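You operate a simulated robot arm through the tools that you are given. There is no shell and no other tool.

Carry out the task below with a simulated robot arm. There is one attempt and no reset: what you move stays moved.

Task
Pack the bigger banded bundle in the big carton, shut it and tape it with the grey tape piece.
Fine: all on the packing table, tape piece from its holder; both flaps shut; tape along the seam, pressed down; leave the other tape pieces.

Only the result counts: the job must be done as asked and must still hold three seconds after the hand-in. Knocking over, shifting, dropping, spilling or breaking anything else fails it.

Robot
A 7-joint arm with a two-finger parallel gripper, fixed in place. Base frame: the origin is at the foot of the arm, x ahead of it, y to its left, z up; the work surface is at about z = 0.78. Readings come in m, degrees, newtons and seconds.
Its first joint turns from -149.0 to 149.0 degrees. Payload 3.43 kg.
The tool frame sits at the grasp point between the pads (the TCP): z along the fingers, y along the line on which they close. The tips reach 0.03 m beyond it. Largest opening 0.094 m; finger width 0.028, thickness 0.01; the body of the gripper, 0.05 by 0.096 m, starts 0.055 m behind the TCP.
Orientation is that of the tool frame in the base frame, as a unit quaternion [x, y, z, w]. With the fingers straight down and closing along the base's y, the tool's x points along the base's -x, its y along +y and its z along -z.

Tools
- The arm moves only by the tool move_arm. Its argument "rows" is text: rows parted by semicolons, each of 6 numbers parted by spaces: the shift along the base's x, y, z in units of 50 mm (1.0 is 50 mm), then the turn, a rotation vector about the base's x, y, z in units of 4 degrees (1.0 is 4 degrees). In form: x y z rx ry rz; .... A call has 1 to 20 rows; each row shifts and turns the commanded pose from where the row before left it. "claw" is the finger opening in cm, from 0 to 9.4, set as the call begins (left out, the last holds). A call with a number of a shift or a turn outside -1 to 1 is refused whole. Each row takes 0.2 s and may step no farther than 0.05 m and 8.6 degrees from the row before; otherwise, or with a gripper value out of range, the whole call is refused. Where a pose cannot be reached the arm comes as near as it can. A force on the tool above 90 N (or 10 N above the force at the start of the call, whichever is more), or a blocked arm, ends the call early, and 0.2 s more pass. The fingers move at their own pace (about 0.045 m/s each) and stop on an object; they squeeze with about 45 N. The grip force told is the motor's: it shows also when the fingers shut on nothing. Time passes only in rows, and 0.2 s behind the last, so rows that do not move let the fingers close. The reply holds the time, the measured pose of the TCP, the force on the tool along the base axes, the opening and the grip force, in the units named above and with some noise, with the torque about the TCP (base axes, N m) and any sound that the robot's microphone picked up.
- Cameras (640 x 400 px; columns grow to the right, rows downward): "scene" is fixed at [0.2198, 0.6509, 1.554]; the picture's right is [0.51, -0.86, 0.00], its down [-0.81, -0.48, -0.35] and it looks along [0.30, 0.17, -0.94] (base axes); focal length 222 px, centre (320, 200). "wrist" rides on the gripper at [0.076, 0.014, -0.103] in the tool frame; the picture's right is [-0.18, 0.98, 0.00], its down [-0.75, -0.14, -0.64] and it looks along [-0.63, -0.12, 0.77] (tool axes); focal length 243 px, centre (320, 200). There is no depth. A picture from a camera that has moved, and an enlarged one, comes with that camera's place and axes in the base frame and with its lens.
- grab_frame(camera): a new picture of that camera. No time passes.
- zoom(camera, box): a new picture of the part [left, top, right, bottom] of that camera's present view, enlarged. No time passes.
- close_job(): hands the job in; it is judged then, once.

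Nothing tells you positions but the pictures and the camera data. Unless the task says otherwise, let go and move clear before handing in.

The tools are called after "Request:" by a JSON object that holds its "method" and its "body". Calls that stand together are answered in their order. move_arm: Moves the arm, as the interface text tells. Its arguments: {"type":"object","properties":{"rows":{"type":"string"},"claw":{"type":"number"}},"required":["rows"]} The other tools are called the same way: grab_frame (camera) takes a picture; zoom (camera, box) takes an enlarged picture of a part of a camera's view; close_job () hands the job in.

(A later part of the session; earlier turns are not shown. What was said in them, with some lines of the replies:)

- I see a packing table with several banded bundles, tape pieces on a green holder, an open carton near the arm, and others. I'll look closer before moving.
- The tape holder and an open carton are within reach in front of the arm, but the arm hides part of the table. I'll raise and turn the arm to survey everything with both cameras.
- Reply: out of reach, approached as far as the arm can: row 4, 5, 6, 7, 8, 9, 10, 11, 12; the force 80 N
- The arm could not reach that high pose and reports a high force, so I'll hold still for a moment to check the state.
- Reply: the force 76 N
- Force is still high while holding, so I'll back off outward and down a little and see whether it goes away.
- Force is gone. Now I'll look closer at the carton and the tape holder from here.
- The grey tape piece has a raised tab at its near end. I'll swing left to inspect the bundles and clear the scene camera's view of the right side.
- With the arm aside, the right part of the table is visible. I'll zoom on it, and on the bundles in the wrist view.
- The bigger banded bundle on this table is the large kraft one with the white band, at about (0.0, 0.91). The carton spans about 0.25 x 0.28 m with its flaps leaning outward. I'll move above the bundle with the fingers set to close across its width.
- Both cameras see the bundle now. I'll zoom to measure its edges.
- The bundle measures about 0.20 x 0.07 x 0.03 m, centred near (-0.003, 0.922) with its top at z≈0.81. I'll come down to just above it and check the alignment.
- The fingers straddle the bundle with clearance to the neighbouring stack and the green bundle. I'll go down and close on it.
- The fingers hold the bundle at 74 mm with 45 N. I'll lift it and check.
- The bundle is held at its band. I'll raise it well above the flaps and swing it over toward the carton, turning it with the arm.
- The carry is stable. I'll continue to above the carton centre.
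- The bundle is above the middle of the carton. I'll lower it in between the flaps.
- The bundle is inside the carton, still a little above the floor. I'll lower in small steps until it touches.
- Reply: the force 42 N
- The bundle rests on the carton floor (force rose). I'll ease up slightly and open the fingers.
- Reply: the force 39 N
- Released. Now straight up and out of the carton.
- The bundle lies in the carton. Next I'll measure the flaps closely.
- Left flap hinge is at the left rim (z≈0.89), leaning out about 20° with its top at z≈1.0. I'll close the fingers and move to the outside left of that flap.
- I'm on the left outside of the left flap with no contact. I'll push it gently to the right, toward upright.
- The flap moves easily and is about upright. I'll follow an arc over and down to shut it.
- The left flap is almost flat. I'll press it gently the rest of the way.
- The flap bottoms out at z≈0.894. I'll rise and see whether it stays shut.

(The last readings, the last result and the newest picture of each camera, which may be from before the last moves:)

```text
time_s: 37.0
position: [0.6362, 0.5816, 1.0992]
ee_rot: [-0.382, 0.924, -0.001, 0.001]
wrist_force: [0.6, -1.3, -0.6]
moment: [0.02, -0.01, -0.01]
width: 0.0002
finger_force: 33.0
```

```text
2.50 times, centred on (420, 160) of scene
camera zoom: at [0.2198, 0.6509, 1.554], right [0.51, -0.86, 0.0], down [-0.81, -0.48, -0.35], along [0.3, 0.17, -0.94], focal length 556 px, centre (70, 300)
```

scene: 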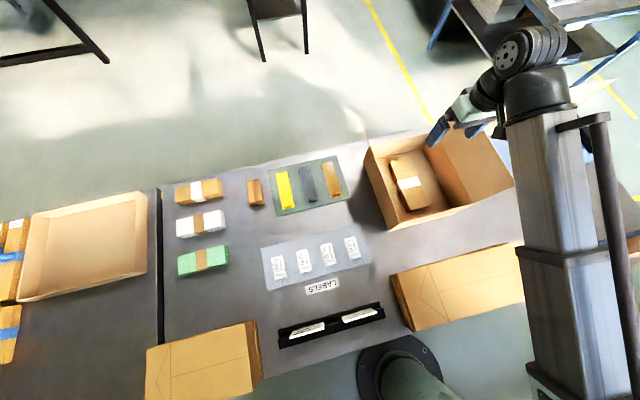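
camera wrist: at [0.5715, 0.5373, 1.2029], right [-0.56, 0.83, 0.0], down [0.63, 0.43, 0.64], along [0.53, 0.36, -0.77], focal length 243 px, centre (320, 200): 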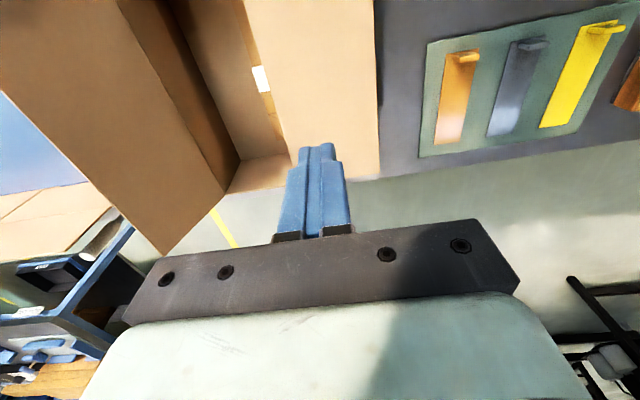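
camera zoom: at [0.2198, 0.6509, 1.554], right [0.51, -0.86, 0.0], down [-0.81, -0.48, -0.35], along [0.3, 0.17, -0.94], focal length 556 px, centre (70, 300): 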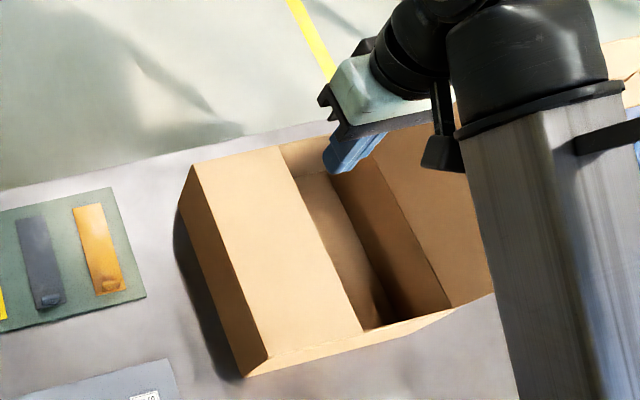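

The left flap stays shut. Now I'll go over and around to the outside of the right flap.

Request:
{"method": "move_arm", "body": {"rows": "0.549 -0.5525 0 0 0 0; 0.549 -0.5525 0 0 0 0; 0.549 -0.5525 0 0 0 0; 0.549 -0.5525 0 0 0 0; 0.549 -0.5525 0 0 0 0; 0.549 -0.5525 0 0 0 0; 0.549 -0.5525 0 0 0 0; 0.549 -0.5525 0 0 0 0; 0 0 0 0 0 0"}}

Request:
{"method": "grab_frame", "body": {"camera": "wrist"}}

Request:
{"method": "grab_frame", "body": {"camera": "scene"}}

```text
time_s: 39.0
position: [0.8556, 0.3599, 1.0968]
ee_rot: [-0.382, 0.924, 0.0, -0.001]
wrist_force: [-0.1, 0.4, -0.3]
moment: [-0.02, -0.06, -0.02]
width: 0.0002
finger_force: 32.8
```

```text
taken
camera wrist: at [0.7919, 0.3146, 1.2008], right [-0.56, 0.83, 0.0], down [0.63, 0.43, 0.64], along [0.53, 0.36, -0.77], focal length 243 px, centre (320, 200)
```

wrist: 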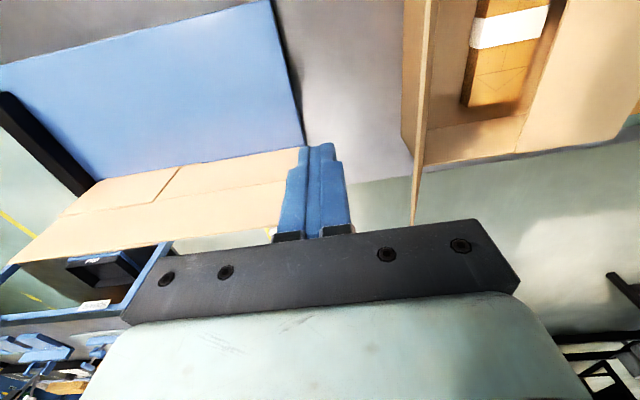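

```text
taken
```

scene: 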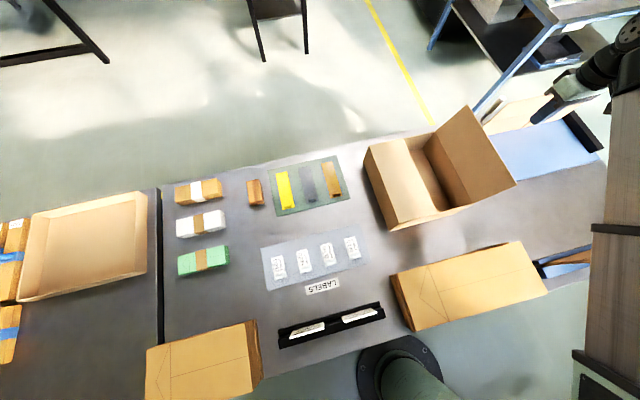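

I'm to the right of the right flap with clear space below. I'll lower and push this flap to upright.

Request:
{"method": "move_arm", "body": {"rows": "0 0 -0.7 0 0 0; 0 0 -0.7 0 0 0; 0 0 -0.64 0 0 0; -0.25 0.25 0 0 0 0; -0.25 0.25 0 0 0 0; -0.25 0.25 0 0 0 0; -0.25 0.25 0 0 0 0; -0.25 0.25 0 0 0 0; -0.2 0.2 0 0 0 0; -0.2 0.2 0 0 0 0; 0 0 0 0 0 0"}}

Request:
{"method": "grab_frame", "body": {"camera": "wrist"}}

Request:
{"method": "zoom", "body": {"camera": "scene", "box": [340, 70, 580, 230]}}

```text
time_s: 41.4
position: [0.771, 0.443, 0.9964]
ee_rot: [-0.382, 0.924, 0.001, 0.0]
wrist_force: [-0.2, -0.1, -0.3]
moment: [0.02, -0.02, -0.01]
width: 0.0003
finger_force: 33.2
```

```text
taken
camera wrist: at [0.7071, 0.3981, 1.1002], right [-0.56, 0.83, 0.0], down [0.63, 0.43, 0.64], along [0.53, 0.36, -0.77], focal length 243 px, centre (320, 200)
```

wrist: 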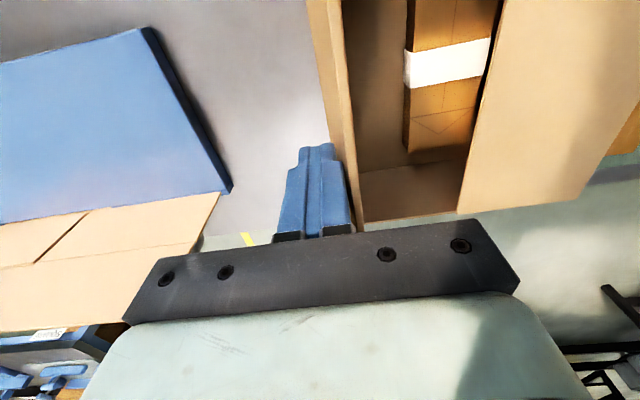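

```text
2.50 times, centred on (460, 150) of scene
camera zoom: at [0.2198, 0.6509, 1.554], right [0.51, -0.86, 0.0], down [-0.81, -0.48, -0.35], along [0.3, 0.17, -0.94], focal length 556 px, centre (-30, 325)
```

zoom: 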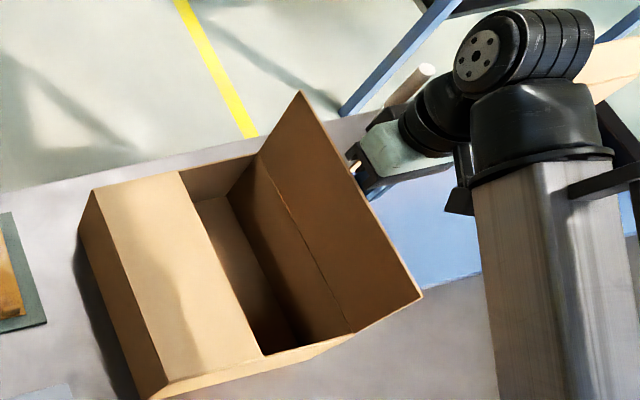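

The right flap is upright. Now over and down along the arc.

Request:
{"method": "move_arm", "body": {"rows": "-0.273 0.273 -0.06 0 0 0; -0.255 0.255 -0.15 0 0 0; -0.219 0.219 -0.24 0 0 0; -0.17 0.17 -0.31 0 0 0; -0.106 0.106 -0.34 0 0 0; -0.033 0.033 -0.18 0 0 0; 0 0 0 0 0 0"}}

Request:
{"method": "grab_frame", "body": {"camera": "wrist"}}

Request:
{"method": "zoom", "body": {"camera": "scene", "box": [340, 70, 580, 230]}}

```text
time_s: 43.0
position: [0.7192, 0.4954, 0.9336]
ee_rot: [-0.382, 0.924, -0.001, 0.0]
wrist_force: [-0.9, 0.4, 0.9]
moment: [0.0, 0.03, 0.01]
width: 0.0002
finger_force: 33.2
```

```text
taken
camera wrist: at [0.6547, 0.4509, 1.0364], right [-0.56, 0.83, 0.0], down [0.63, 0.43, 0.64], along [0.53, 0.36, -0.77], focal length 243 px, centre (320, 200)
```

wrist: 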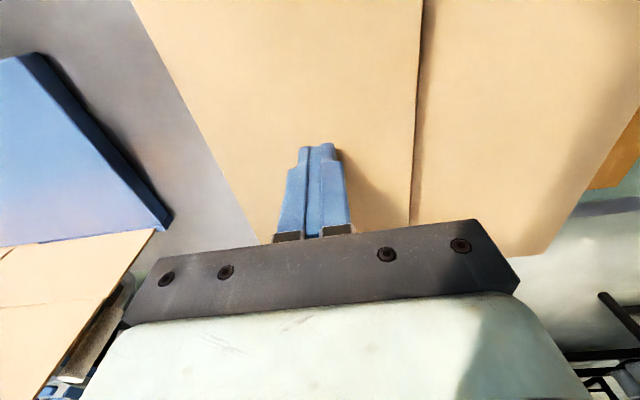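

```text
2.50 times, centred on (460, 150) of scene
camera zoom: at [0.2198, 0.6509, 1.554], right [0.51, -0.86, 0.0], down [-0.81, -0.48, -0.35], along [0.3, 0.17, -0.94], focal length 556 px, centre (-30, 325)
```

zoom: 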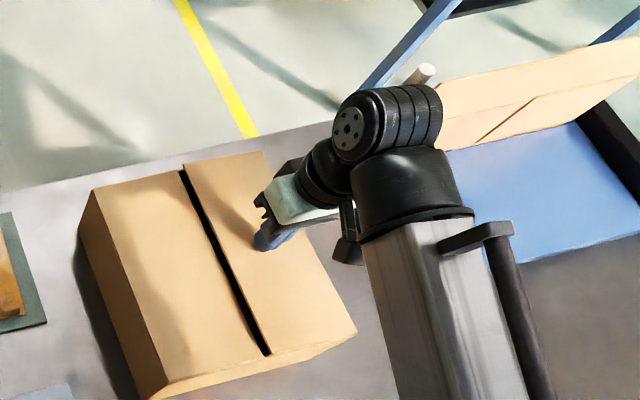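

Nearly shut. I'll press it down the last few millimetres until it bottoms out like the left one.

Request:
{"method": "move_arm", "body": {"rows": "0 0 -0.1 0 0 0; 0 0 -0.06 0 0 0; 0 0 0 0 0 0"}}

Request:
{"method": "move_arm", "body": {"rows": "0 0 -0.04 0 0 0; 0 0 0 0 0 0"}}

```text
time_s: 43.8
position: [0.7181, 0.4962, 0.9242]
ee_rot: [-0.382, 0.924, 0.0, 0.0]
wrist_force: [-0.8, 0.6, 0.8]
moment: [0.01, 0.0, 0.01]
width: 0.0001
finger_force: 33.1
```

```text
time_s: 44.4
position: [0.7197, 0.4958, 0.9234]
ee_rot: [-0.382, 0.924, 0.0, 0.0]
wrist_force: [1.4, 3.0, 13.0]
moment: [0.04, -0.03, -0.02]
width: 0.0001
finger_force: 32.6
```

Both flaps are down. I'll rise, look at the result, and move toward the tape holder.

Request:
{"method": "move_arm", "body": {"rows": "0 0 0.5 0 0 0; 0 0 0.8 0 0 0; 0 0 0.8 0 0 0; -0.3 0.4 0.4 0 0 0; -0.5 0.6 0 0 0 0; -0.5 0.6 0 0 0 0; -0.5 0.6 0 0 0 0; -0.5 0.6 0 0 0 0; -0.5 0.6 0 0 0 0; -0.5 0.6 0 0 0 0; -0.5 0.6 0 0 0 0; -0.5 0.6 0 0 0 0; -0.5 0.6 0 0 0 0; -0.5 0.6 0 0 0 0; -0.15 0.04 0 0 0 0; 0 0 0 0 0 0", "claw": 5}}

Request:
{"method": "grab_frame", "body": {"camera": "wrist"}}

Request:
{"method": "grab_frame", "body": {"camera": "scene"}}

```text
time_s: 47.8
position: [0.4462, 0.8183, 1.048]
ee_rot: [-0.383, 0.924, 0.0, 0.0]
wrist_force: [-0.3, 0.2, 0.4]
moment: [-0.01, -0.01, 0.02]
width: 0.05
finger_force: 0.0
```

```text
taken
camera wrist: at [0.3821, 0.773, 1.1511], right [-0.56, 0.83, 0.0], down [0.63, 0.43, 0.64], along [0.53, 0.36, -0.77], focal length 243 px, centre (320, 200)
```

wrist: 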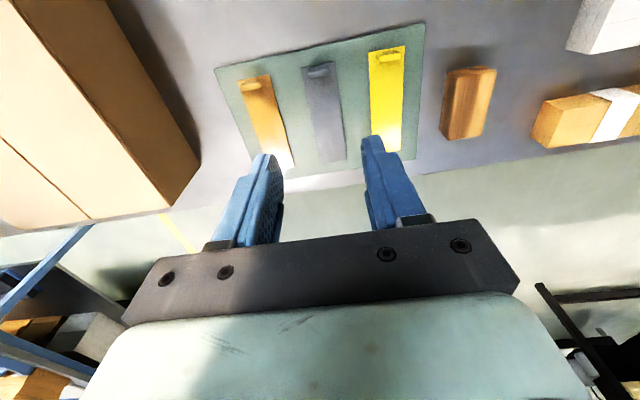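

```text
taken
```

scene: 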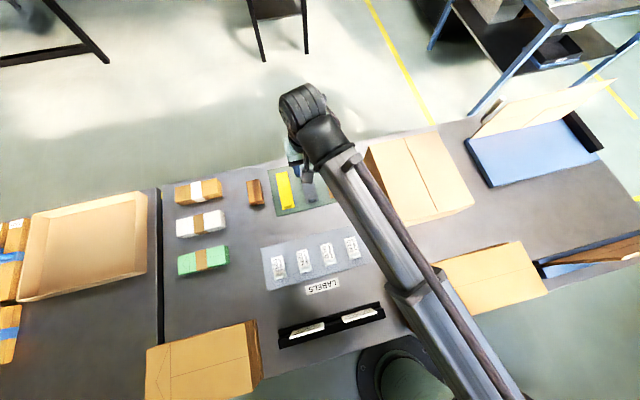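

Request:
{"method": "zoom", "body": {"camera": "wrist", "box": [200, 20, 440, 180]}}

Request:
{"method": "zoom", "body": {"camera": "wrist", "box": [280, 40, 376, 100]}}

Request:
{"method": "zoom", "body": {"camera": "scene", "box": [350, 110, 500, 240]}}

Request:
{"method": "zoom", "body": {"camera": "wrist", "box": [0, 0, 220, 240]}}

```text
2.50 times, centred on (320, 100) of wrist
camera zoom: at [0.3821, 0.773, 1.1511], right [-0.56, 0.83, 0.0], down [0.63, 0.43, 0.64], along [0.53, 0.36, -0.77], focal length 606 px, centre (320, 450)
```

zoom: 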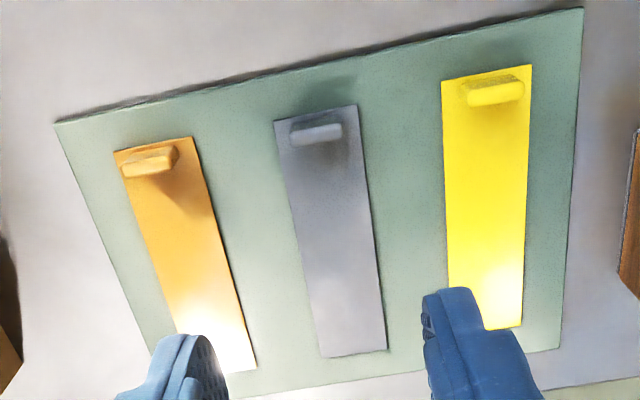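

```text
6.67 times, centred on (328, 70) of wrist
camera zoom: at [0.3821, 0.773, 1.1511], right [-0.56, 0.83, 0.0], down [0.63, 0.43, 0.64], along [0.53, 0.36, -0.77], focal length 1618 px, centre (267, 1067)
```

zoom: 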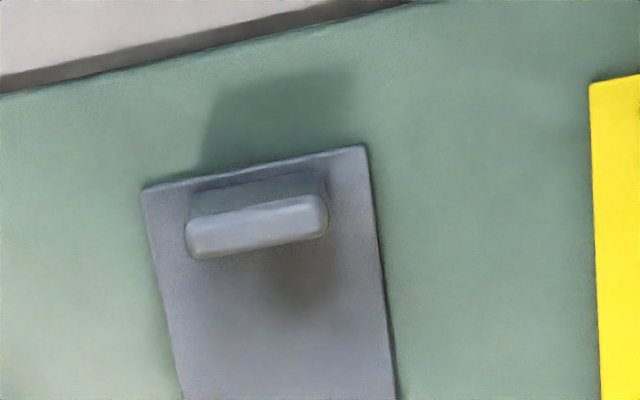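

```text
3.08 times, centred on (425, 175) of scene
camera zoom: at [0.2198, 0.6509, 1.554], right [0.51, -0.86, 0.0], down [-0.81, -0.48, -0.35], along [0.3, 0.17, -0.94], focal length 684 px, centre (-3, 277)
```

zoom: 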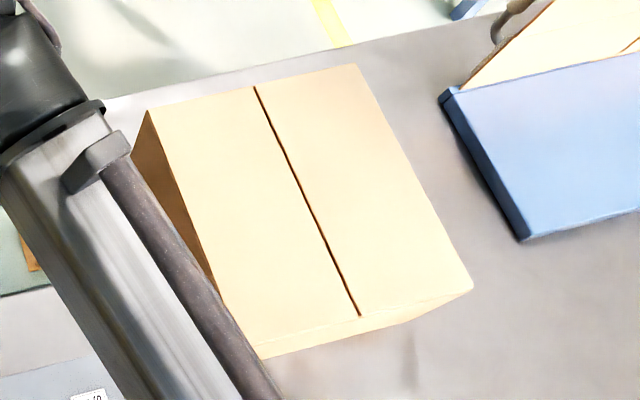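

```text
1.67 times, centred on (110, 120) of wrist
camera zoom: at [0.3821, 0.773, 1.1511], right [-0.56, 0.83, 0.0], down [0.63, 0.43, 0.64], along [0.53, 0.36, -0.77], focal length 404 px, centre (670, 333)
```

zoom: 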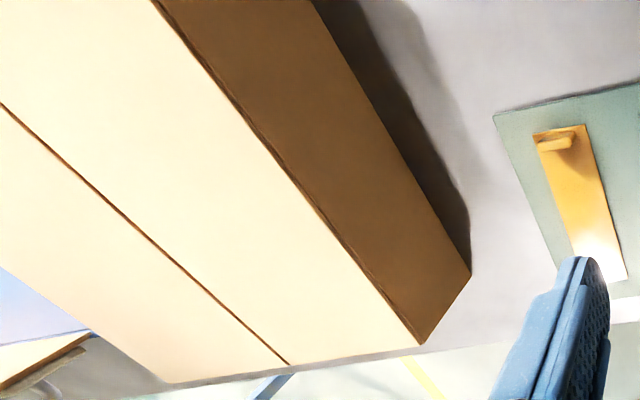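

The flaps are both shut with a straight seam at about l = -0.10 in table axes. The grey piece has a small upright tab (27 mm wide, 20 mm tall) at its near end. I'll come down above that tab and check.

Request:
{"method": "move_arm", "body": {"rows": "0 -0.08 -0.8 0 0 0; 0 0 -0.8 0 0 0; 0 0 -0.8 0 0 0; 0 0 -0.8 0 0 0; 0 0 -0.4 0 0 0; 0 0 0 0 0 0", "claw": 5}}

Request:
{"method": "grab_frame", "body": {"camera": "wrist"}}

Request:
{"method": "zoom", "body": {"camera": "wrist", "box": [200, 80, 440, 230]}}

Request:
{"method": "zoom", "body": {"camera": "scene", "box": [264, 150, 360, 220]}}

```text
time_s: 49.2
position: [0.4477, 0.8137, 0.8662]
ee_rot: [-0.382, 0.924, 0.0, 0.0]
wrist_force: [0.3, -0.1, -0.2]
moment: [0.0, -0.01, 0.0]
width: 0.0496
finger_force: 0.1
```

```text
taken
camera wrist: at [0.3829, 0.7693, 0.9701], right [-0.56, 0.83, 0.0], down [0.63, 0.43, 0.64], along [0.53, 0.36, -0.77], focal length 243 px, centre (320, 200)
```

wrist: 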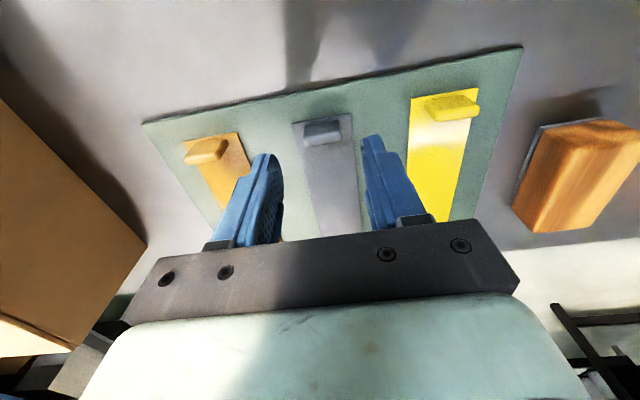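

```text
2.67 times, centred on (320, 155) of wrist
camera zoom: at [0.3829, 0.7693, 0.9701], right [-0.56, 0.83, 0.0], down [0.63, 0.43, 0.64], along [0.53, 0.36, -0.77], focal length 647 px, centre (320, 320)
```

zoom: 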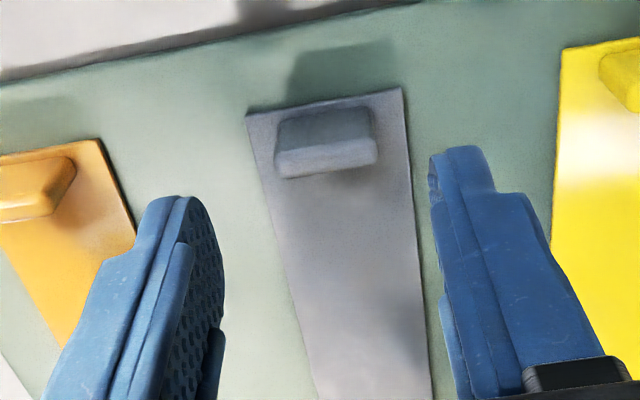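

```text
5.71 times, centred on (312, 185) of scene
camera zoom: at [0.2198, 0.6509, 1.554], right [0.51, -0.86, 0.0], down [-0.81, -0.48, -0.35], along [0.3, 0.17, -0.94], focal length 1270 px, centre (366, 286)
```

zoom: 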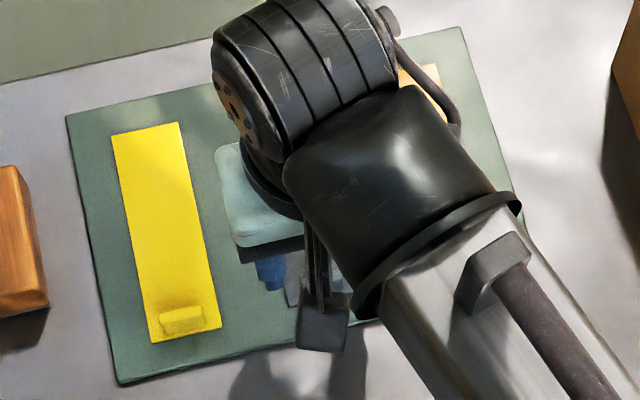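

The tab is centred between the fingers (n≈0.892, l≈0.26, top z≈0.808). I'll go down around it and close.

Request:
{"method": "move_arm", "body": {"rows": "0 0 -0.4 0 0 0; 0 0 -0.3 0 0 0; 0 0 -0.14 0 0 0; 0 0 0 0 0 0"}}

Request:
{"method": "zoom", "body": {"camera": "wrist", "box": [200, 80, 440, 230]}}

```text
time_s: 50.2
position: [0.4477, 0.8137, 0.8262]
ee_rot: [-0.382, 0.924, -0.001, 0.0]
wrist_force: [0.1, -0.5, 1.0]
moment: [-0.03, -0.01, 0.01]
width: 0.05
finger_force: 0.1
```

```text
2.67 times, centred on (320, 155) of wrist
camera zoom: at [0.3825, 0.7688, 0.9281], right [-0.56, 0.83, 0.0], down [0.63, 0.43, 0.64], along [0.53, 0.36, -0.77], focal length 647 px, centre (320, 320)
```

zoom: 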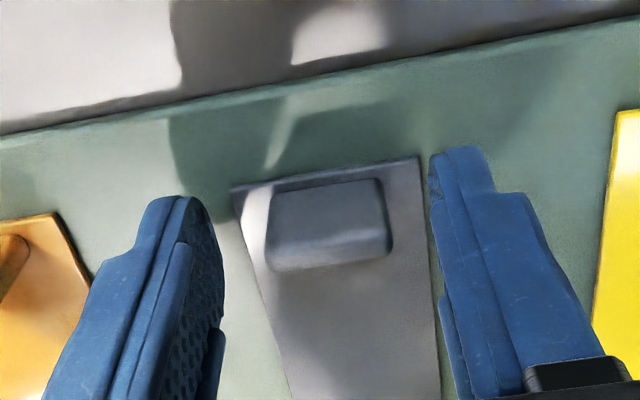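

Request:
{"method": "move_arm", "body": {"rows": "0 0 -0.05 0 0 0; 0 0 0 0 0 0"}}

Request:
{"method": "move_arm", "body": {"rows": "0 0 0 0 0 0; 0 0 0 0 0 0; 0 0 0 0 0 0; 0 0 0 0 0 0", "claw": 1.5}}

Request:
{"method": "zoom", "body": {"camera": "wrist", "box": [200, 80, 440, 230]}}

```text
time_s: 50.8
position: [0.4476, 0.8145, 0.8227]
ee_rot: [-0.382, 0.924, 0.0, 0.0]
wrist_force: [-0.2, 0.0, 0.2]
moment: [-0.01, -0.02, 0.01]
width: 0.0504
finger_force: 0.1
```

```text
time_s: 51.8
position: [0.4477, 0.8146, 0.8222]
ee_rot: [-0.382, 0.924, 0.0, 0.0]
wrist_force: [-0.4, -0.4, -0.4]
moment: [0.02, 0.02, 0.01]
width: 0.026
finger_force: 45.2
```

```text
2.67 times, centred on (320, 155) of wrist
camera zoom: at [0.3827, 0.7689, 0.9257], right [-0.56, 0.83, 0.0], down [0.63, 0.43, 0.64], along [0.53, 0.36, -0.77], focal length 647 px, centre (320, 320)
```

zoom: 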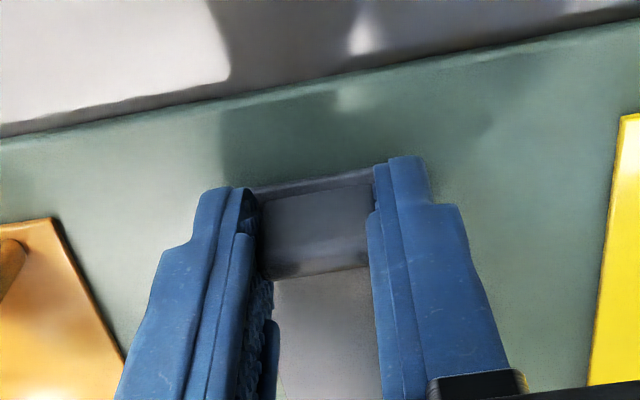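

The tab is gripped (26 mm, 45 N). I'll lift slowly.

Request:
{"method": "move_arm", "body": {"rows": "0 0 0.1 0 0 0; 0 0 0.2 0 0 0; 0 0 0.4 0 0 0; 0 0 0.6 0 0 0; 0 0 0 0 0 0"}}

Request:
{"method": "grab_frame", "body": {"camera": "wrist"}}

Request:
{"method": "zoom", "body": {"camera": "scene", "box": [220, 110, 400, 230]}}

```text
time_s: 53.0
position: [0.446, 0.815, 0.8891]
ee_rot: [-0.382, 0.924, 0.0, 0.001]
wrist_force: [-1.1, 0.3, 0.3]
moment: [0.01, 0.0, 0.03]
width: 0.0257
finger_force: 45.2
```

```text
taken
camera wrist: at [0.3816, 0.7694, 0.9926], right [-0.56, 0.83, 0.0], down [0.63, 0.43, 0.64], along [0.53, 0.36, -0.77], focal length 243 px, centre (320, 200)
```

wrist: 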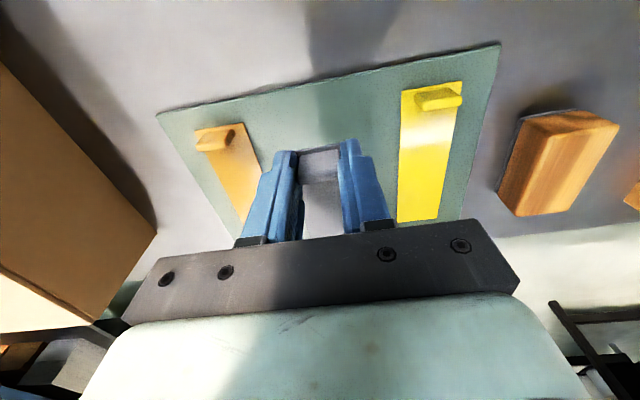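

```text
3.33 times, centred on (310, 170) of scene
camera zoom: at [0.2198, 0.6509, 1.554], right [0.51, -0.86, 0.0], down [-0.81, -0.48, -0.35], along [0.3, 0.17, -0.94], focal length 741 px, centre (353, 300)
```

zoom: 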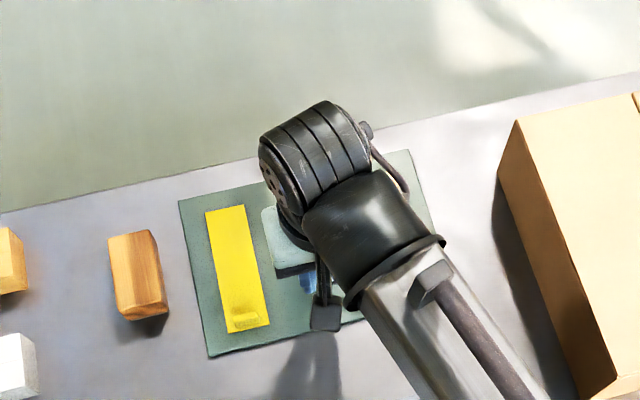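

The grey strip came off its holder. I'll raise it and carry it over to the seam without turning it.

Request:
{"method": "move_arm", "body": {"rows": "0 0 0.7 0 0 0; 0 0 0.8 0 0 0; 0 0 0.6 0 0 0; 0.35 -0.62 0.1 0 0 0; 0.37 -0.65 0 0 0 0; 0.37 -0.65 0 0 0 0; 0.37 -0.65 0 0 0 0; 0.37 -0.65 0 0 0 0; 0.37 -0.65 0 0 0 0; 0.37 -0.65 0 0 0 0; 0.37 -0.65 0 0 0 0; 0.37 -0.65 0 0 0 0; 0.37 -0.65 0 0 0 0; 0.37 -0.65 0 0 0 0; 0 0 0 0 0 0"}}

Request:
{"method": "grab_frame", "body": {"camera": "wrist"}}

Request:
{"method": "grab_frame", "body": {"camera": "scene"}}

```text
time_s: 56.2
position: [0.6487, 0.4558, 0.9986]
ee_rot: [-0.382, 0.924, 0.0, 0.0]
wrist_force: [0.2, -0.1, -0.8]
moment: [0.0, 0.04, -0.01]
width: 0.0259
finger_force: 45.2
```

```text
taken
camera wrist: at [0.5845, 0.4111, 1.1024], right [-0.56, 0.83, 0.0], down [0.63, 0.43, 0.64], along [0.53, 0.36, -0.77], focal length 243 px, centre (320, 200)
```

wrist: 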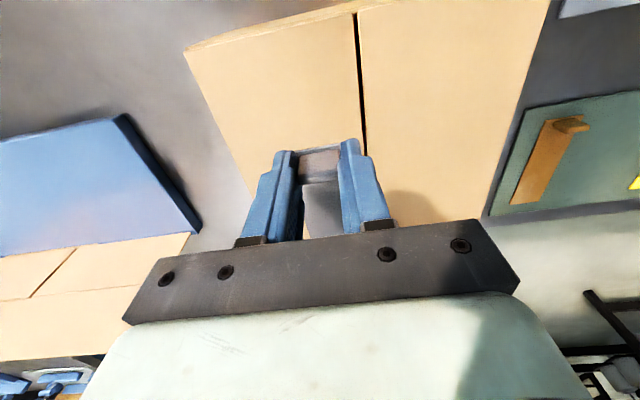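

```text
taken
```

scene: 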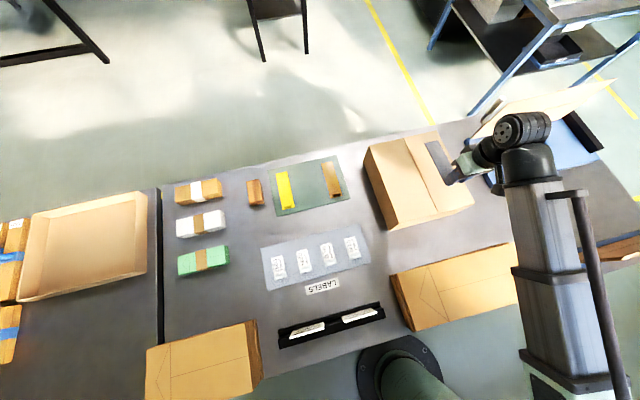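

The strip is held out ahead of the fingers. I'll shift to line it up with the seam and check.

Request:
{"method": "move_arm", "body": {"rows": "-0.187 0.329 -0.3 0 0 0; -0.187 0.329 -0.3 0 0 0; 0 0 0 0 0 0"}}

Request:
{"method": "zoom", "body": {"camera": "wrist", "box": [180, 0, 480, 240]}}

Request:
{"method": "zoom", "body": {"camera": "scene", "box": [350, 110, 500, 240]}}

```text
time_s: 57.0
position: [0.6293, 0.4896, 0.967]
ee_rot: [-0.382, 0.924, 0.0, 0.0]
wrist_force: [0.4, -0.4, 0.3]
moment: [0.0, -0.01, -0.01]
width: 0.026
finger_force: 44.5
```

```text
1.67 times, centred on (330, 120) of wrist
camera zoom: at [0.565, 0.4456, 1.071], right [-0.56, 0.83, 0.0], down [0.63, 0.43, 0.64], along [0.53, 0.36, -0.77], focal length 404 px, centre (303, 333)
```

zoom: 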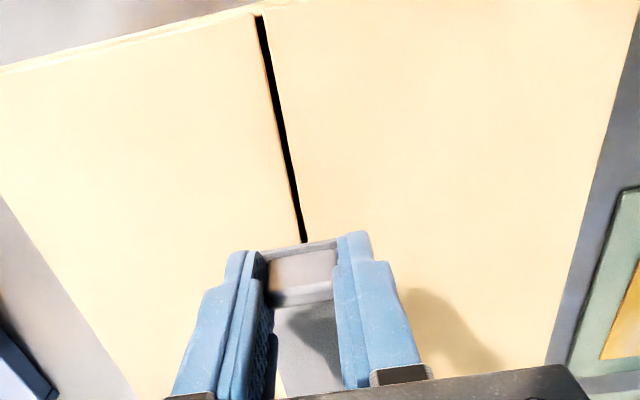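

```text
3.08 times, centred on (425, 175) of scene
camera zoom: at [0.2198, 0.6509, 1.554], right [0.51, -0.86, 0.0], down [-0.81, -0.48, -0.35], along [0.3, 0.17, -0.94], focal length 684 px, centre (-3, 277)
```

zoom: 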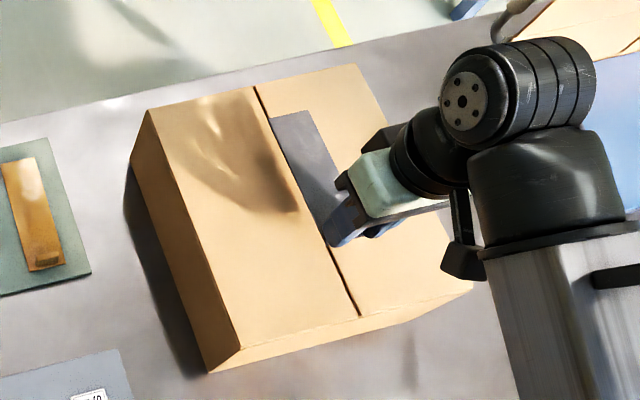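

The strip's long axis lines up with the seam within about 2 mm. I'll lower it slowly and watch the force.

Request:
{"method": "move_arm", "body": {"rows": "0 0 -0.3 0 0 0; 0 0 -0.2 0 0 0; 0 0 0 0 0 0"}}

Request:
{"method": "zoom", "body": {"camera": "scene", "box": [350, 110, 500, 240]}}

Request:
{"method": "zoom", "body": {"camera": "wrist", "box": [180, 0, 480, 240]}}

```text
time_s: 57.8
position: [0.631, 0.4903, 0.9438]
ee_rot: [-0.382, 0.924, 0.0, 0.0]
wrist_force: [0.0, 0.1, 0.4]
moment: [0.01, 0.01, -0.02]
width: 0.0259
finger_force: 44.5
```

```text
3.08 times, centred on (425, 175) of scene
camera zoom: at [0.2198, 0.6509, 1.554], right [0.51, -0.86, 0.0], down [-0.81, -0.48, -0.35], along [0.3, 0.17, -0.94], focal length 684 px, centre (-3, 277)
```

zoom: 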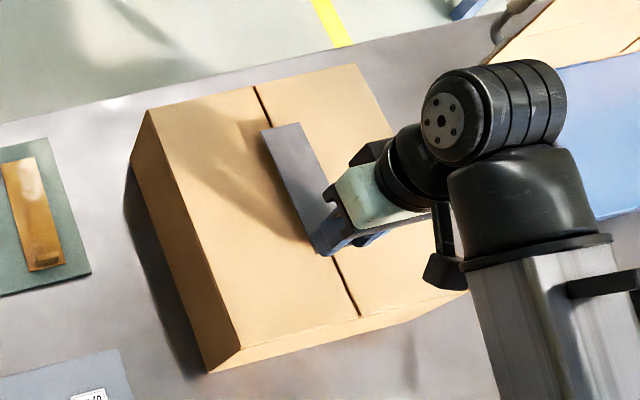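

```text
1.67 times, centred on (330, 120) of wrist
camera zoom: at [0.5659, 0.4452, 1.0469], right [-0.56, 0.83, 0.0], down [0.63, 0.43, 0.64], along [0.53, 0.36, -0.77], focal length 404 px, centre (303, 333)
```

zoom: 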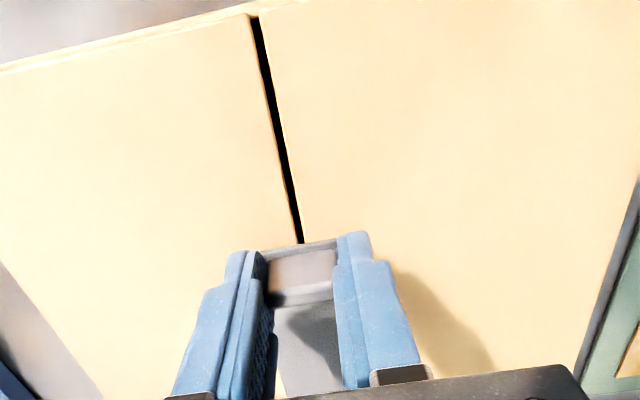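

The strip is about 2 mm left of the seam, so I'll nudge it right while lowering.

Request:
{"method": "move_arm", "body": {"rows": "0.03 -0.03 -0.1 0 0 0; 0 0 -0.06 0 0 0; 0 0 0 0 0 0"}}

Request:
{"method": "move_arm", "body": {"rows": "0 0 -0.05 0 0 0; 0 0 0 0 0 0"}}

```text
time_s: 58.6
position: [0.6307, 0.4889, 0.9348]
ee_rot: [-0.382, 0.924, 0.0, 0.0]
wrist_force: [0.6, -0.8, 0.0]
moment: [0.0, 0.0, 0.02]
width: 0.0258
finger_force: 45.6
```

```text
time_s: 59.2
position: [0.6321, 0.4885, 0.9335]
ee_rot: [-0.382, 0.924, 0.0, 0.0]
wrist_force: [0.6, 0.7, 0.3]
moment: [-0.03, 0.01, 0.0]
width: 0.0257
finger_force: 45.2
```

Request:
{"method": "move_arm", "body": {"rows": "0 0 -0.05 0 0 0; 0 0 0 0 0 0"}}

Request:
{"method": "zoom", "body": {"camera": "scene", "box": [350, 110, 500, 240]}}

Request:
{"method": "zoom", "body": {"camera": "wrist", "box": [180, 0, 480, 240]}}

```text
time_s: 59.8
position: [0.6324, 0.4887, 0.9308]
ee_rot: [-0.382, 0.924, 0.0, 0.0]
wrist_force: [-0.5, -0.1, 1.0]
moment: [0.09, -0.07, 0.01]
width: 0.0255
finger_force: 44.5
```

```text
3.08 times, centred on (425, 175) of scene
camera zoom: at [0.2198, 0.6509, 1.554], right [0.51, -0.86, 0.0], down [-0.81, -0.48, -0.35], along [0.3, 0.17, -0.94], focal length 684 px, centre (-3, 277)
```

zoom: 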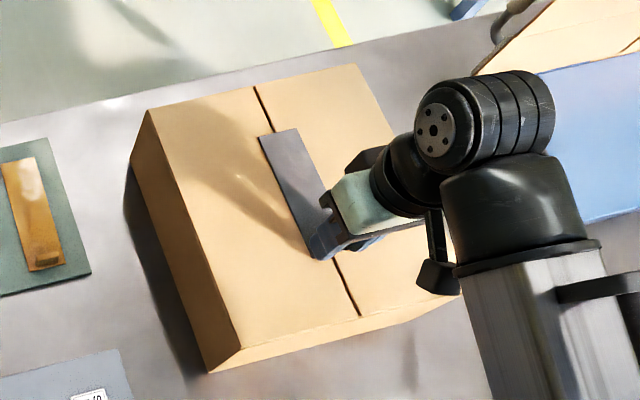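

```text
1.67 times, centred on (330, 120) of wrist
camera zoom: at [0.5672, 0.4434, 1.0343], right [-0.56, 0.83, 0.0], down [0.63, 0.43, 0.64], along [0.53, 0.36, -0.77], focal length 404 px, centre (303, 333)
```

zoom: 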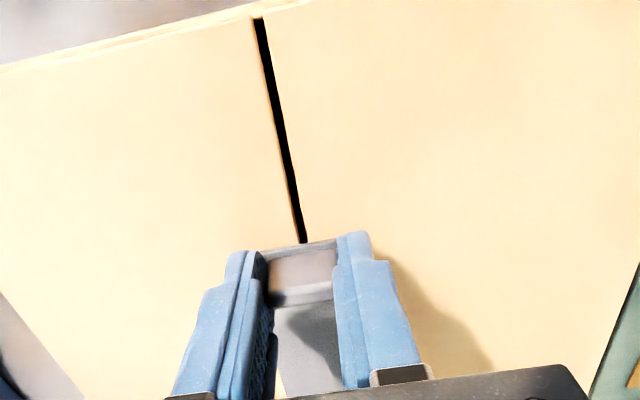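

I feel first light contact. I'll zoom in tightly to check the strip against the seam before pressing.

Request:
{"method": "zoom", "body": {"camera": "scene", "box": [400, 130, 480, 220]}}

```text
4.44 times, centred on (440, 175) of scene
camera zoom: at [0.2198, 0.6509, 1.554], right [0.51, -0.86, 0.0], down [-0.81, -0.48, -0.35], along [0.3, 0.17, -0.94], focal length 988 px, centre (-213, 311)
```

zoom: 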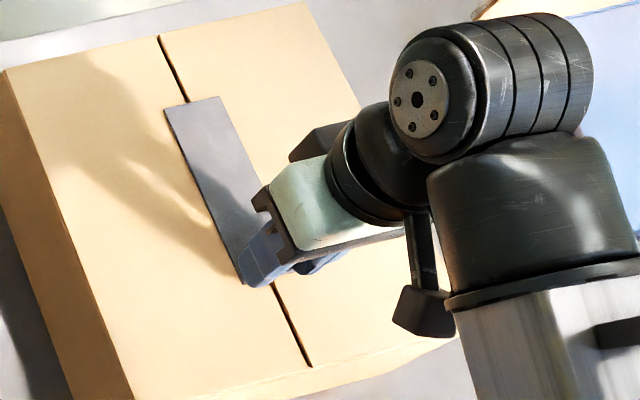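

The strip covers the seam along its length, within 2 mm of centre. I'll press it down now.

Request:
{"method": "move_arm", "body": {"rows": "0 0 -0.04 0 0 0; 0 0 0 0 0 0"}}

Request:
{"method": "move_arm", "body": {"rows": "0 0 -0.02 0 0 0; 0 0 0 0 0 0; 0 0 0 0 0 0"}}

```text
time_s: 60.4
position: [0.6319, 0.4883, 0.93]
ee_rot: [-0.382, 0.924, 0.0, 0.001]
wrist_force: [1.0, -2.8, 16.6]
moment: [0.13, -0.18, -0.06]
width: 0.0261
finger_force: 45.2
```

```text
time_s: 61.2
position: [0.632, 0.489, 0.9284]
ee_rot: [-0.382, 0.924, 0.0, 0.001]
wrist_force: [1.6, 0.6, 28.0]
moment: [0.07, -0.14, 0.01]
width: 0.0258
finger_force: 45.1
```

It's pressed with 28 N at the tab end. I'll open the fingers and back up, then check it.

Request:
{"method": "move_arm", "body": {"rows": "0 0 0.02 0 0 0; 0 0 0 0 0 0; 0 0 0 0 0 0; 0 0 0 0 0 0", "claw": 5}}

Request:
{"method": "move_arm", "body": {"rows": "0 0 0.2 0 0 0; 0 0 0.5 0 0 0; 0 0 0.8 0 0 0; 0 0 0.8 0 0 0; 0 0 0 0 0 0"}}

Request:
{"method": "grab_frame", "body": {"camera": "wrist"}}

Request:
{"method": "zoom", "body": {"camera": "scene", "box": [350, 110, 500, 240]}}

```text
time_s: 62.2
position: [0.6313, 0.4875, 0.9295]
ee_rot: [-0.381, 0.925, 0.0, 0.0]
wrist_force: [0.1, 0.4, -0.3]
moment: [-0.01, -0.02, 0.02]
width: 0.0499
finger_force: 0.0
```

```text
time_s: 63.4
position: [0.6326, 0.4887, 1.0434]
ee_rot: [-0.383, 0.924, 0.0, 0.0]
wrist_force: [0.6, -0.3, -0.1]
moment: [0.0, -0.03, -0.02]
width: 0.0501
finger_force: 0.0
```

```text
taken
camera wrist: at [0.5674, 0.4428, 1.1466], right [-0.56, 0.83, 0.0], down [0.63, 0.43, 0.64], along [0.53, 0.36, -0.77], focal length 243 px, centre (320, 200)
```

wrist: 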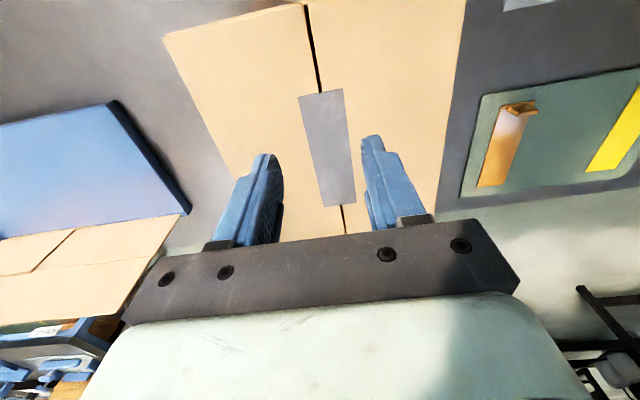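

```text
3.08 times, centred on (425, 175) of scene
camera zoom: at [0.2198, 0.6509, 1.554], right [0.51, -0.86, 0.0], down [-0.81, -0.48, -0.35], along [0.3, 0.17, -0.94], focal length 684 px, centre (-3, 277)
```

zoom: 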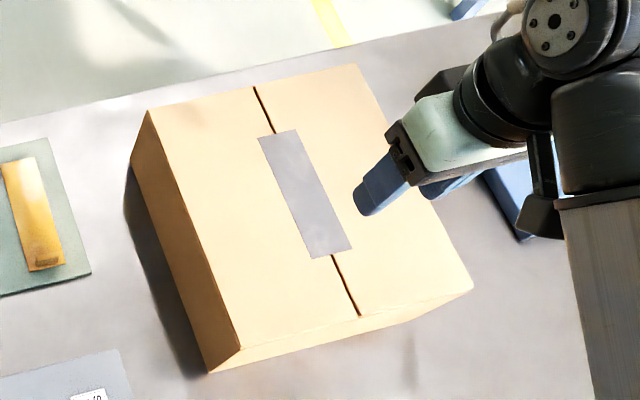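

The grey tape lies along the seam over both flaps, stuck flat. I'll close the fingers and press it down along its length, starting at the near end.

Request:
{"method": "move_arm", "body": {"rows": "0.068 0.132 0 0 0 0; 0 0 0 0 0 0; 0 0 -0.7 0 0 0; 0 0 -0.7 0 0 0; 0 0 -0.6 0 0 0; 0 0 -0.2 0 0 0; 0 0 0 0 0 0", "claw": 0}}

Request:
{"method": "move_arm", "body": {"rows": "0 0 -0.08 0 0 0; 0 0 -0.06 0 0 0; 0 0 -0.04 0 0 0; 0 0 0 0 0 0"}}

```text
time_s: 65.0
position: [0.6338, 0.495, 0.9346]
ee_rot: [-0.383, 0.924, 0.0, 0.0]
wrist_force: [0.5, 0.4, -0.1]
moment: [-0.01, 0.03, -0.01]
width: 0.0
finger_force: 33.3
```

```text
time_s: 66.0
position: [0.6351, 0.4948, 0.9257]
ee_rot: [-0.383, 0.924, 0.0, 0.0]
wrist_force: [2.4, -0.1, 23.5]
moment: [0.08, -0.17, -0.07]
width: 0.0
finger_force: 33.0
```

Pressed at the near end with 24 N. Now I'll step along the strip with further presses.

Request:
{"method": "move_arm", "body": {"rows": "0 0 -0.02 0 0 0; 0 0 0 0 0 0; 0 0 0.2 0 0 0; 0.424 0.424 0 0 0 0; 0 0 -0.12 0 0 0; 0 0 -0.08 0 0 0; 0 0 -0.02 0 0 0; 0 0 0 0 0 0"}}

Request:
{"method": "move_arm", "body": {"rows": "0 0 0.2 0 0 0; 0.45 0.45 0 0 0 0; 0 0 -0.12 0 0 0; 0 0 -0.08 0 0 0; 0 0 -0.02 0 0 0; 0 0 0 0 0 0"}}

```text
time_s: 67.8
position: [0.6569, 0.5162, 0.9264]
ee_rot: [-0.382, 0.924, 0.001, 0.003]
wrist_force: [2.8, 3.8, 64.8]
moment: [0.23, -0.25, 0.0]
width: 0.0001
finger_force: 33.2
```

```text
time_s: 69.2
position: [0.6791, 0.538, 0.9259]
ee_rot: [-0.382, 0.924, 0.0, 0.003]
wrist_force: [3.2, -0.1, 80.9]
moment: [-0.15, 0.1, 0.02]
width: 0.0003
finger_force: 33.3
```

The force climbed to about 80 N, so I'll lighten the next presses.

Request:
{"method": "move_arm", "body": {"rows": "0 0 0.3 0 0 0; 0.45 0.45 0 0 0 0; 0 0 -0.1 0 0 0; 0 0 -0.06 0 0 0; 0 0 -0.06 0 0 0; 0 0 0 0 0 0"}}

Request:
{"method": "grab_frame", "body": {"camera": "wrist"}}

Request:
{"method": "zoom", "body": {"camera": "scene", "box": [350, 110, 500, 240]}}

```text
time_s: 70.6
position: [0.7014, 0.5614, 0.9247]
ee_rot: [-0.383, 0.924, 0.001, 0.001]
wrist_force: [-0.2, -0.9, 18.7]
moment: [-0.06, 0.03, 0.04]
width: 0.0
finger_force: 33.8
```

```text
taken
camera wrist: at [0.6373, 0.5165, 1.0299], right [-0.56, 0.83, 0.0], down [0.63, 0.43, 0.64], along [0.53, 0.36, -0.77], focal length 243 px, centre (320, 200)
```

wrist: 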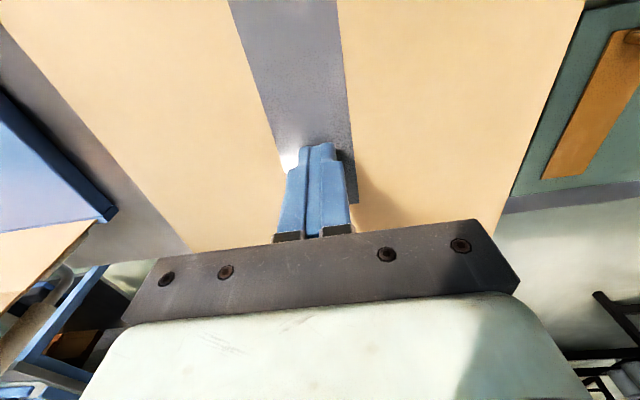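

```text
3.08 times, centred on (425, 175) of scene
camera zoom: at [0.2198, 0.6509, 1.554], right [0.51, -0.86, 0.0], down [-0.81, -0.48, -0.35], along [0.3, 0.17, -0.94], focal length 684 px, centre (-3, 277)
```

zoom: 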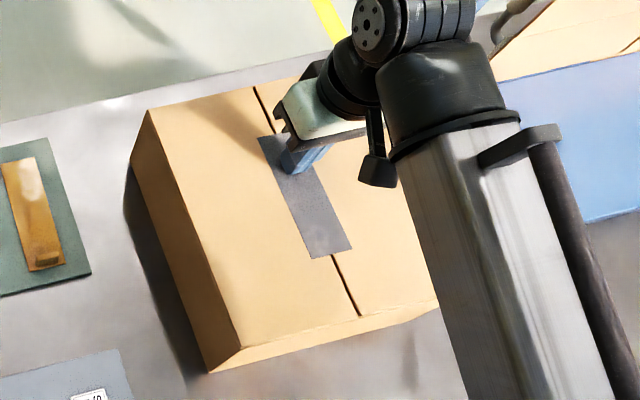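

One more press at the far end of the strip.

Request:
{"method": "move_arm", "body": {"rows": "0 0 -0.02 0 0 0; 0 0 0 0 0 0; 0 0 0.25 0 0 0; 0.41 0.41 0 0 0 0; 0 0 -0.1 0 0 0; 0 0 -0.08 0 0 0; 0 0 -0.05 0 0 0; 0 0 0 0 0 0"}}

Request:
{"method": "move_arm", "body": {"rows": "0 0 -0.02 0 0 0; 0 0 0 0 0 0"}}

```text
time_s: 72.4
position: [0.7217, 0.581, 0.9265]
ee_rot: [-0.383, 0.924, 0.001, 0.0]
wrist_force: [-0.4, -1.2, 21.0]
moment: [-0.07, 0.05, -0.03]
width: 0.0001
finger_force: 33.4
```

```text
time_s: 73.0
position: [0.7225, 0.5814, 0.9266]
ee_rot: [-0.383, 0.924, 0.0, 0.0]
wrist_force: [1.0, 2.3, 33.2]
moment: [-0.08, 0.09, -0.01]
width: 0.0
finger_force: 32.4
```

Tape pressed along its length. I'll rise and move clear for a final look.

Request:
{"method": "move_arm", "body": {"rows": "0 0 0.4 0 0 0; 0 0 0.8 0 0 0; 0 0 0.8 0 0 0; 0 0 0.8 0 0 0; 0 0 0.6 0 0 0; -0.6 0.5 0 0 0 0; -0.6 0.5 0 0 0 0; -0.6 0.5 0 0 0 0; -0.6 0.5 0 0 0 0; -0.6 0.5 0 0 0 0; -0.6 0.5 0 0 0 0; -0.6 0.5 0 0 0 0; -0.6 0.4 0 0 0 0; -0.6 0.4 0 0 0 0; 0 0 0 0 0 0"}}

Request:
{"method": "grab_frame", "body": {"camera": "scene"}}

Request:
{"method": "grab_frame", "body": {"camera": "wrist"}}

Request:
{"method": "zoom", "body": {"camera": "scene", "box": [350, 110, 500, 240]}}

```text
time_s: 76.2
position: [0.4515, 0.7983, 1.0955]
ee_rot: [-0.382, 0.924, 0.0, 0.0]
wrist_force: [-0.7, 0.1, 0.4]
moment: [-0.03, -0.01, -0.02]
width: 0.0002
finger_force: 33.4
```

```text
taken
```

scene: 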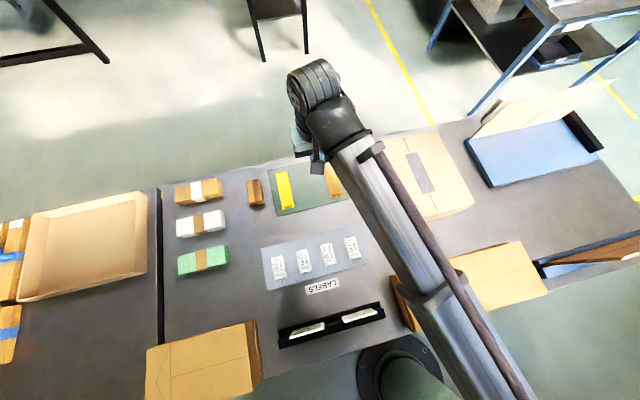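

```text
taken
camera wrist: at [0.3874, 0.7532, 1.198], right [-0.56, 0.83, 0.0], down [0.63, 0.43, 0.64], along [0.53, 0.36, -0.77], focal length 243 px, centre (320, 200)
```

wrist: 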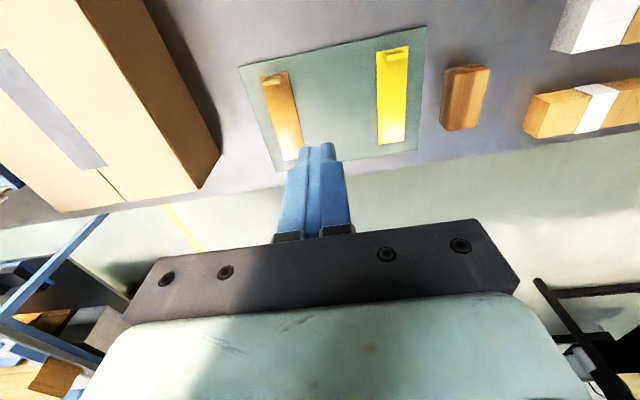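

```text
3.08 times, centred on (425, 175) of scene
camera zoom: at [0.2198, 0.6509, 1.554], right [0.51, -0.86, 0.0], down [-0.81, -0.48, -0.35], along [0.3, 0.17, -0.94], focal length 684 px, centre (-3, 277)
```

zoom: 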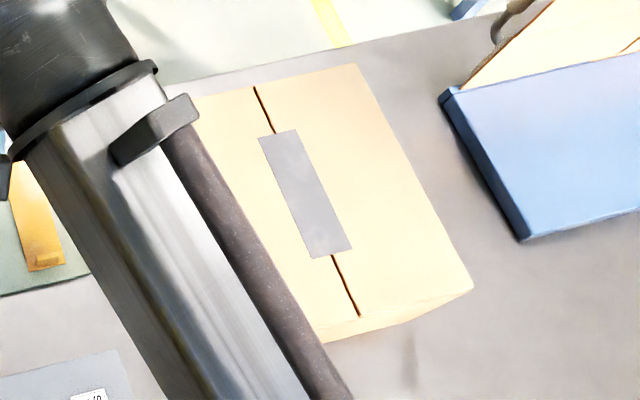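

The bigger kraft bundle is in the carton and both flaps are flat. The grey tape sits pressed along the seam, the other pieces are where they were, and the arm is clear. I'm handing the job in.

Request:
{"method": "close_job", "body": {}}

```text
The job is handed in.
```

The bigger banded bundle (kraft paper with a white band) is packed in the open carton on the packing table. Both flaps are shut, and the grey tape is along the seam.

- **Tape:** it sits within about 2 mm of the seam's centre. I pressed it down at five points along its length, and two of those presses were harder than I meant (65 N and 81 N). The pictures afterwards showed no damage.
- **Choice of items:** I took the largest of the four banded bundles on the packing table. The carton was the only one there with flaps, so I treated it as the big one.
- **Everything else:** the yellow and brown tape pieces are still on the holder. Nothing else looked moved in the last pictures, though the arm hid part of the table. The arm was clear before I handed in.
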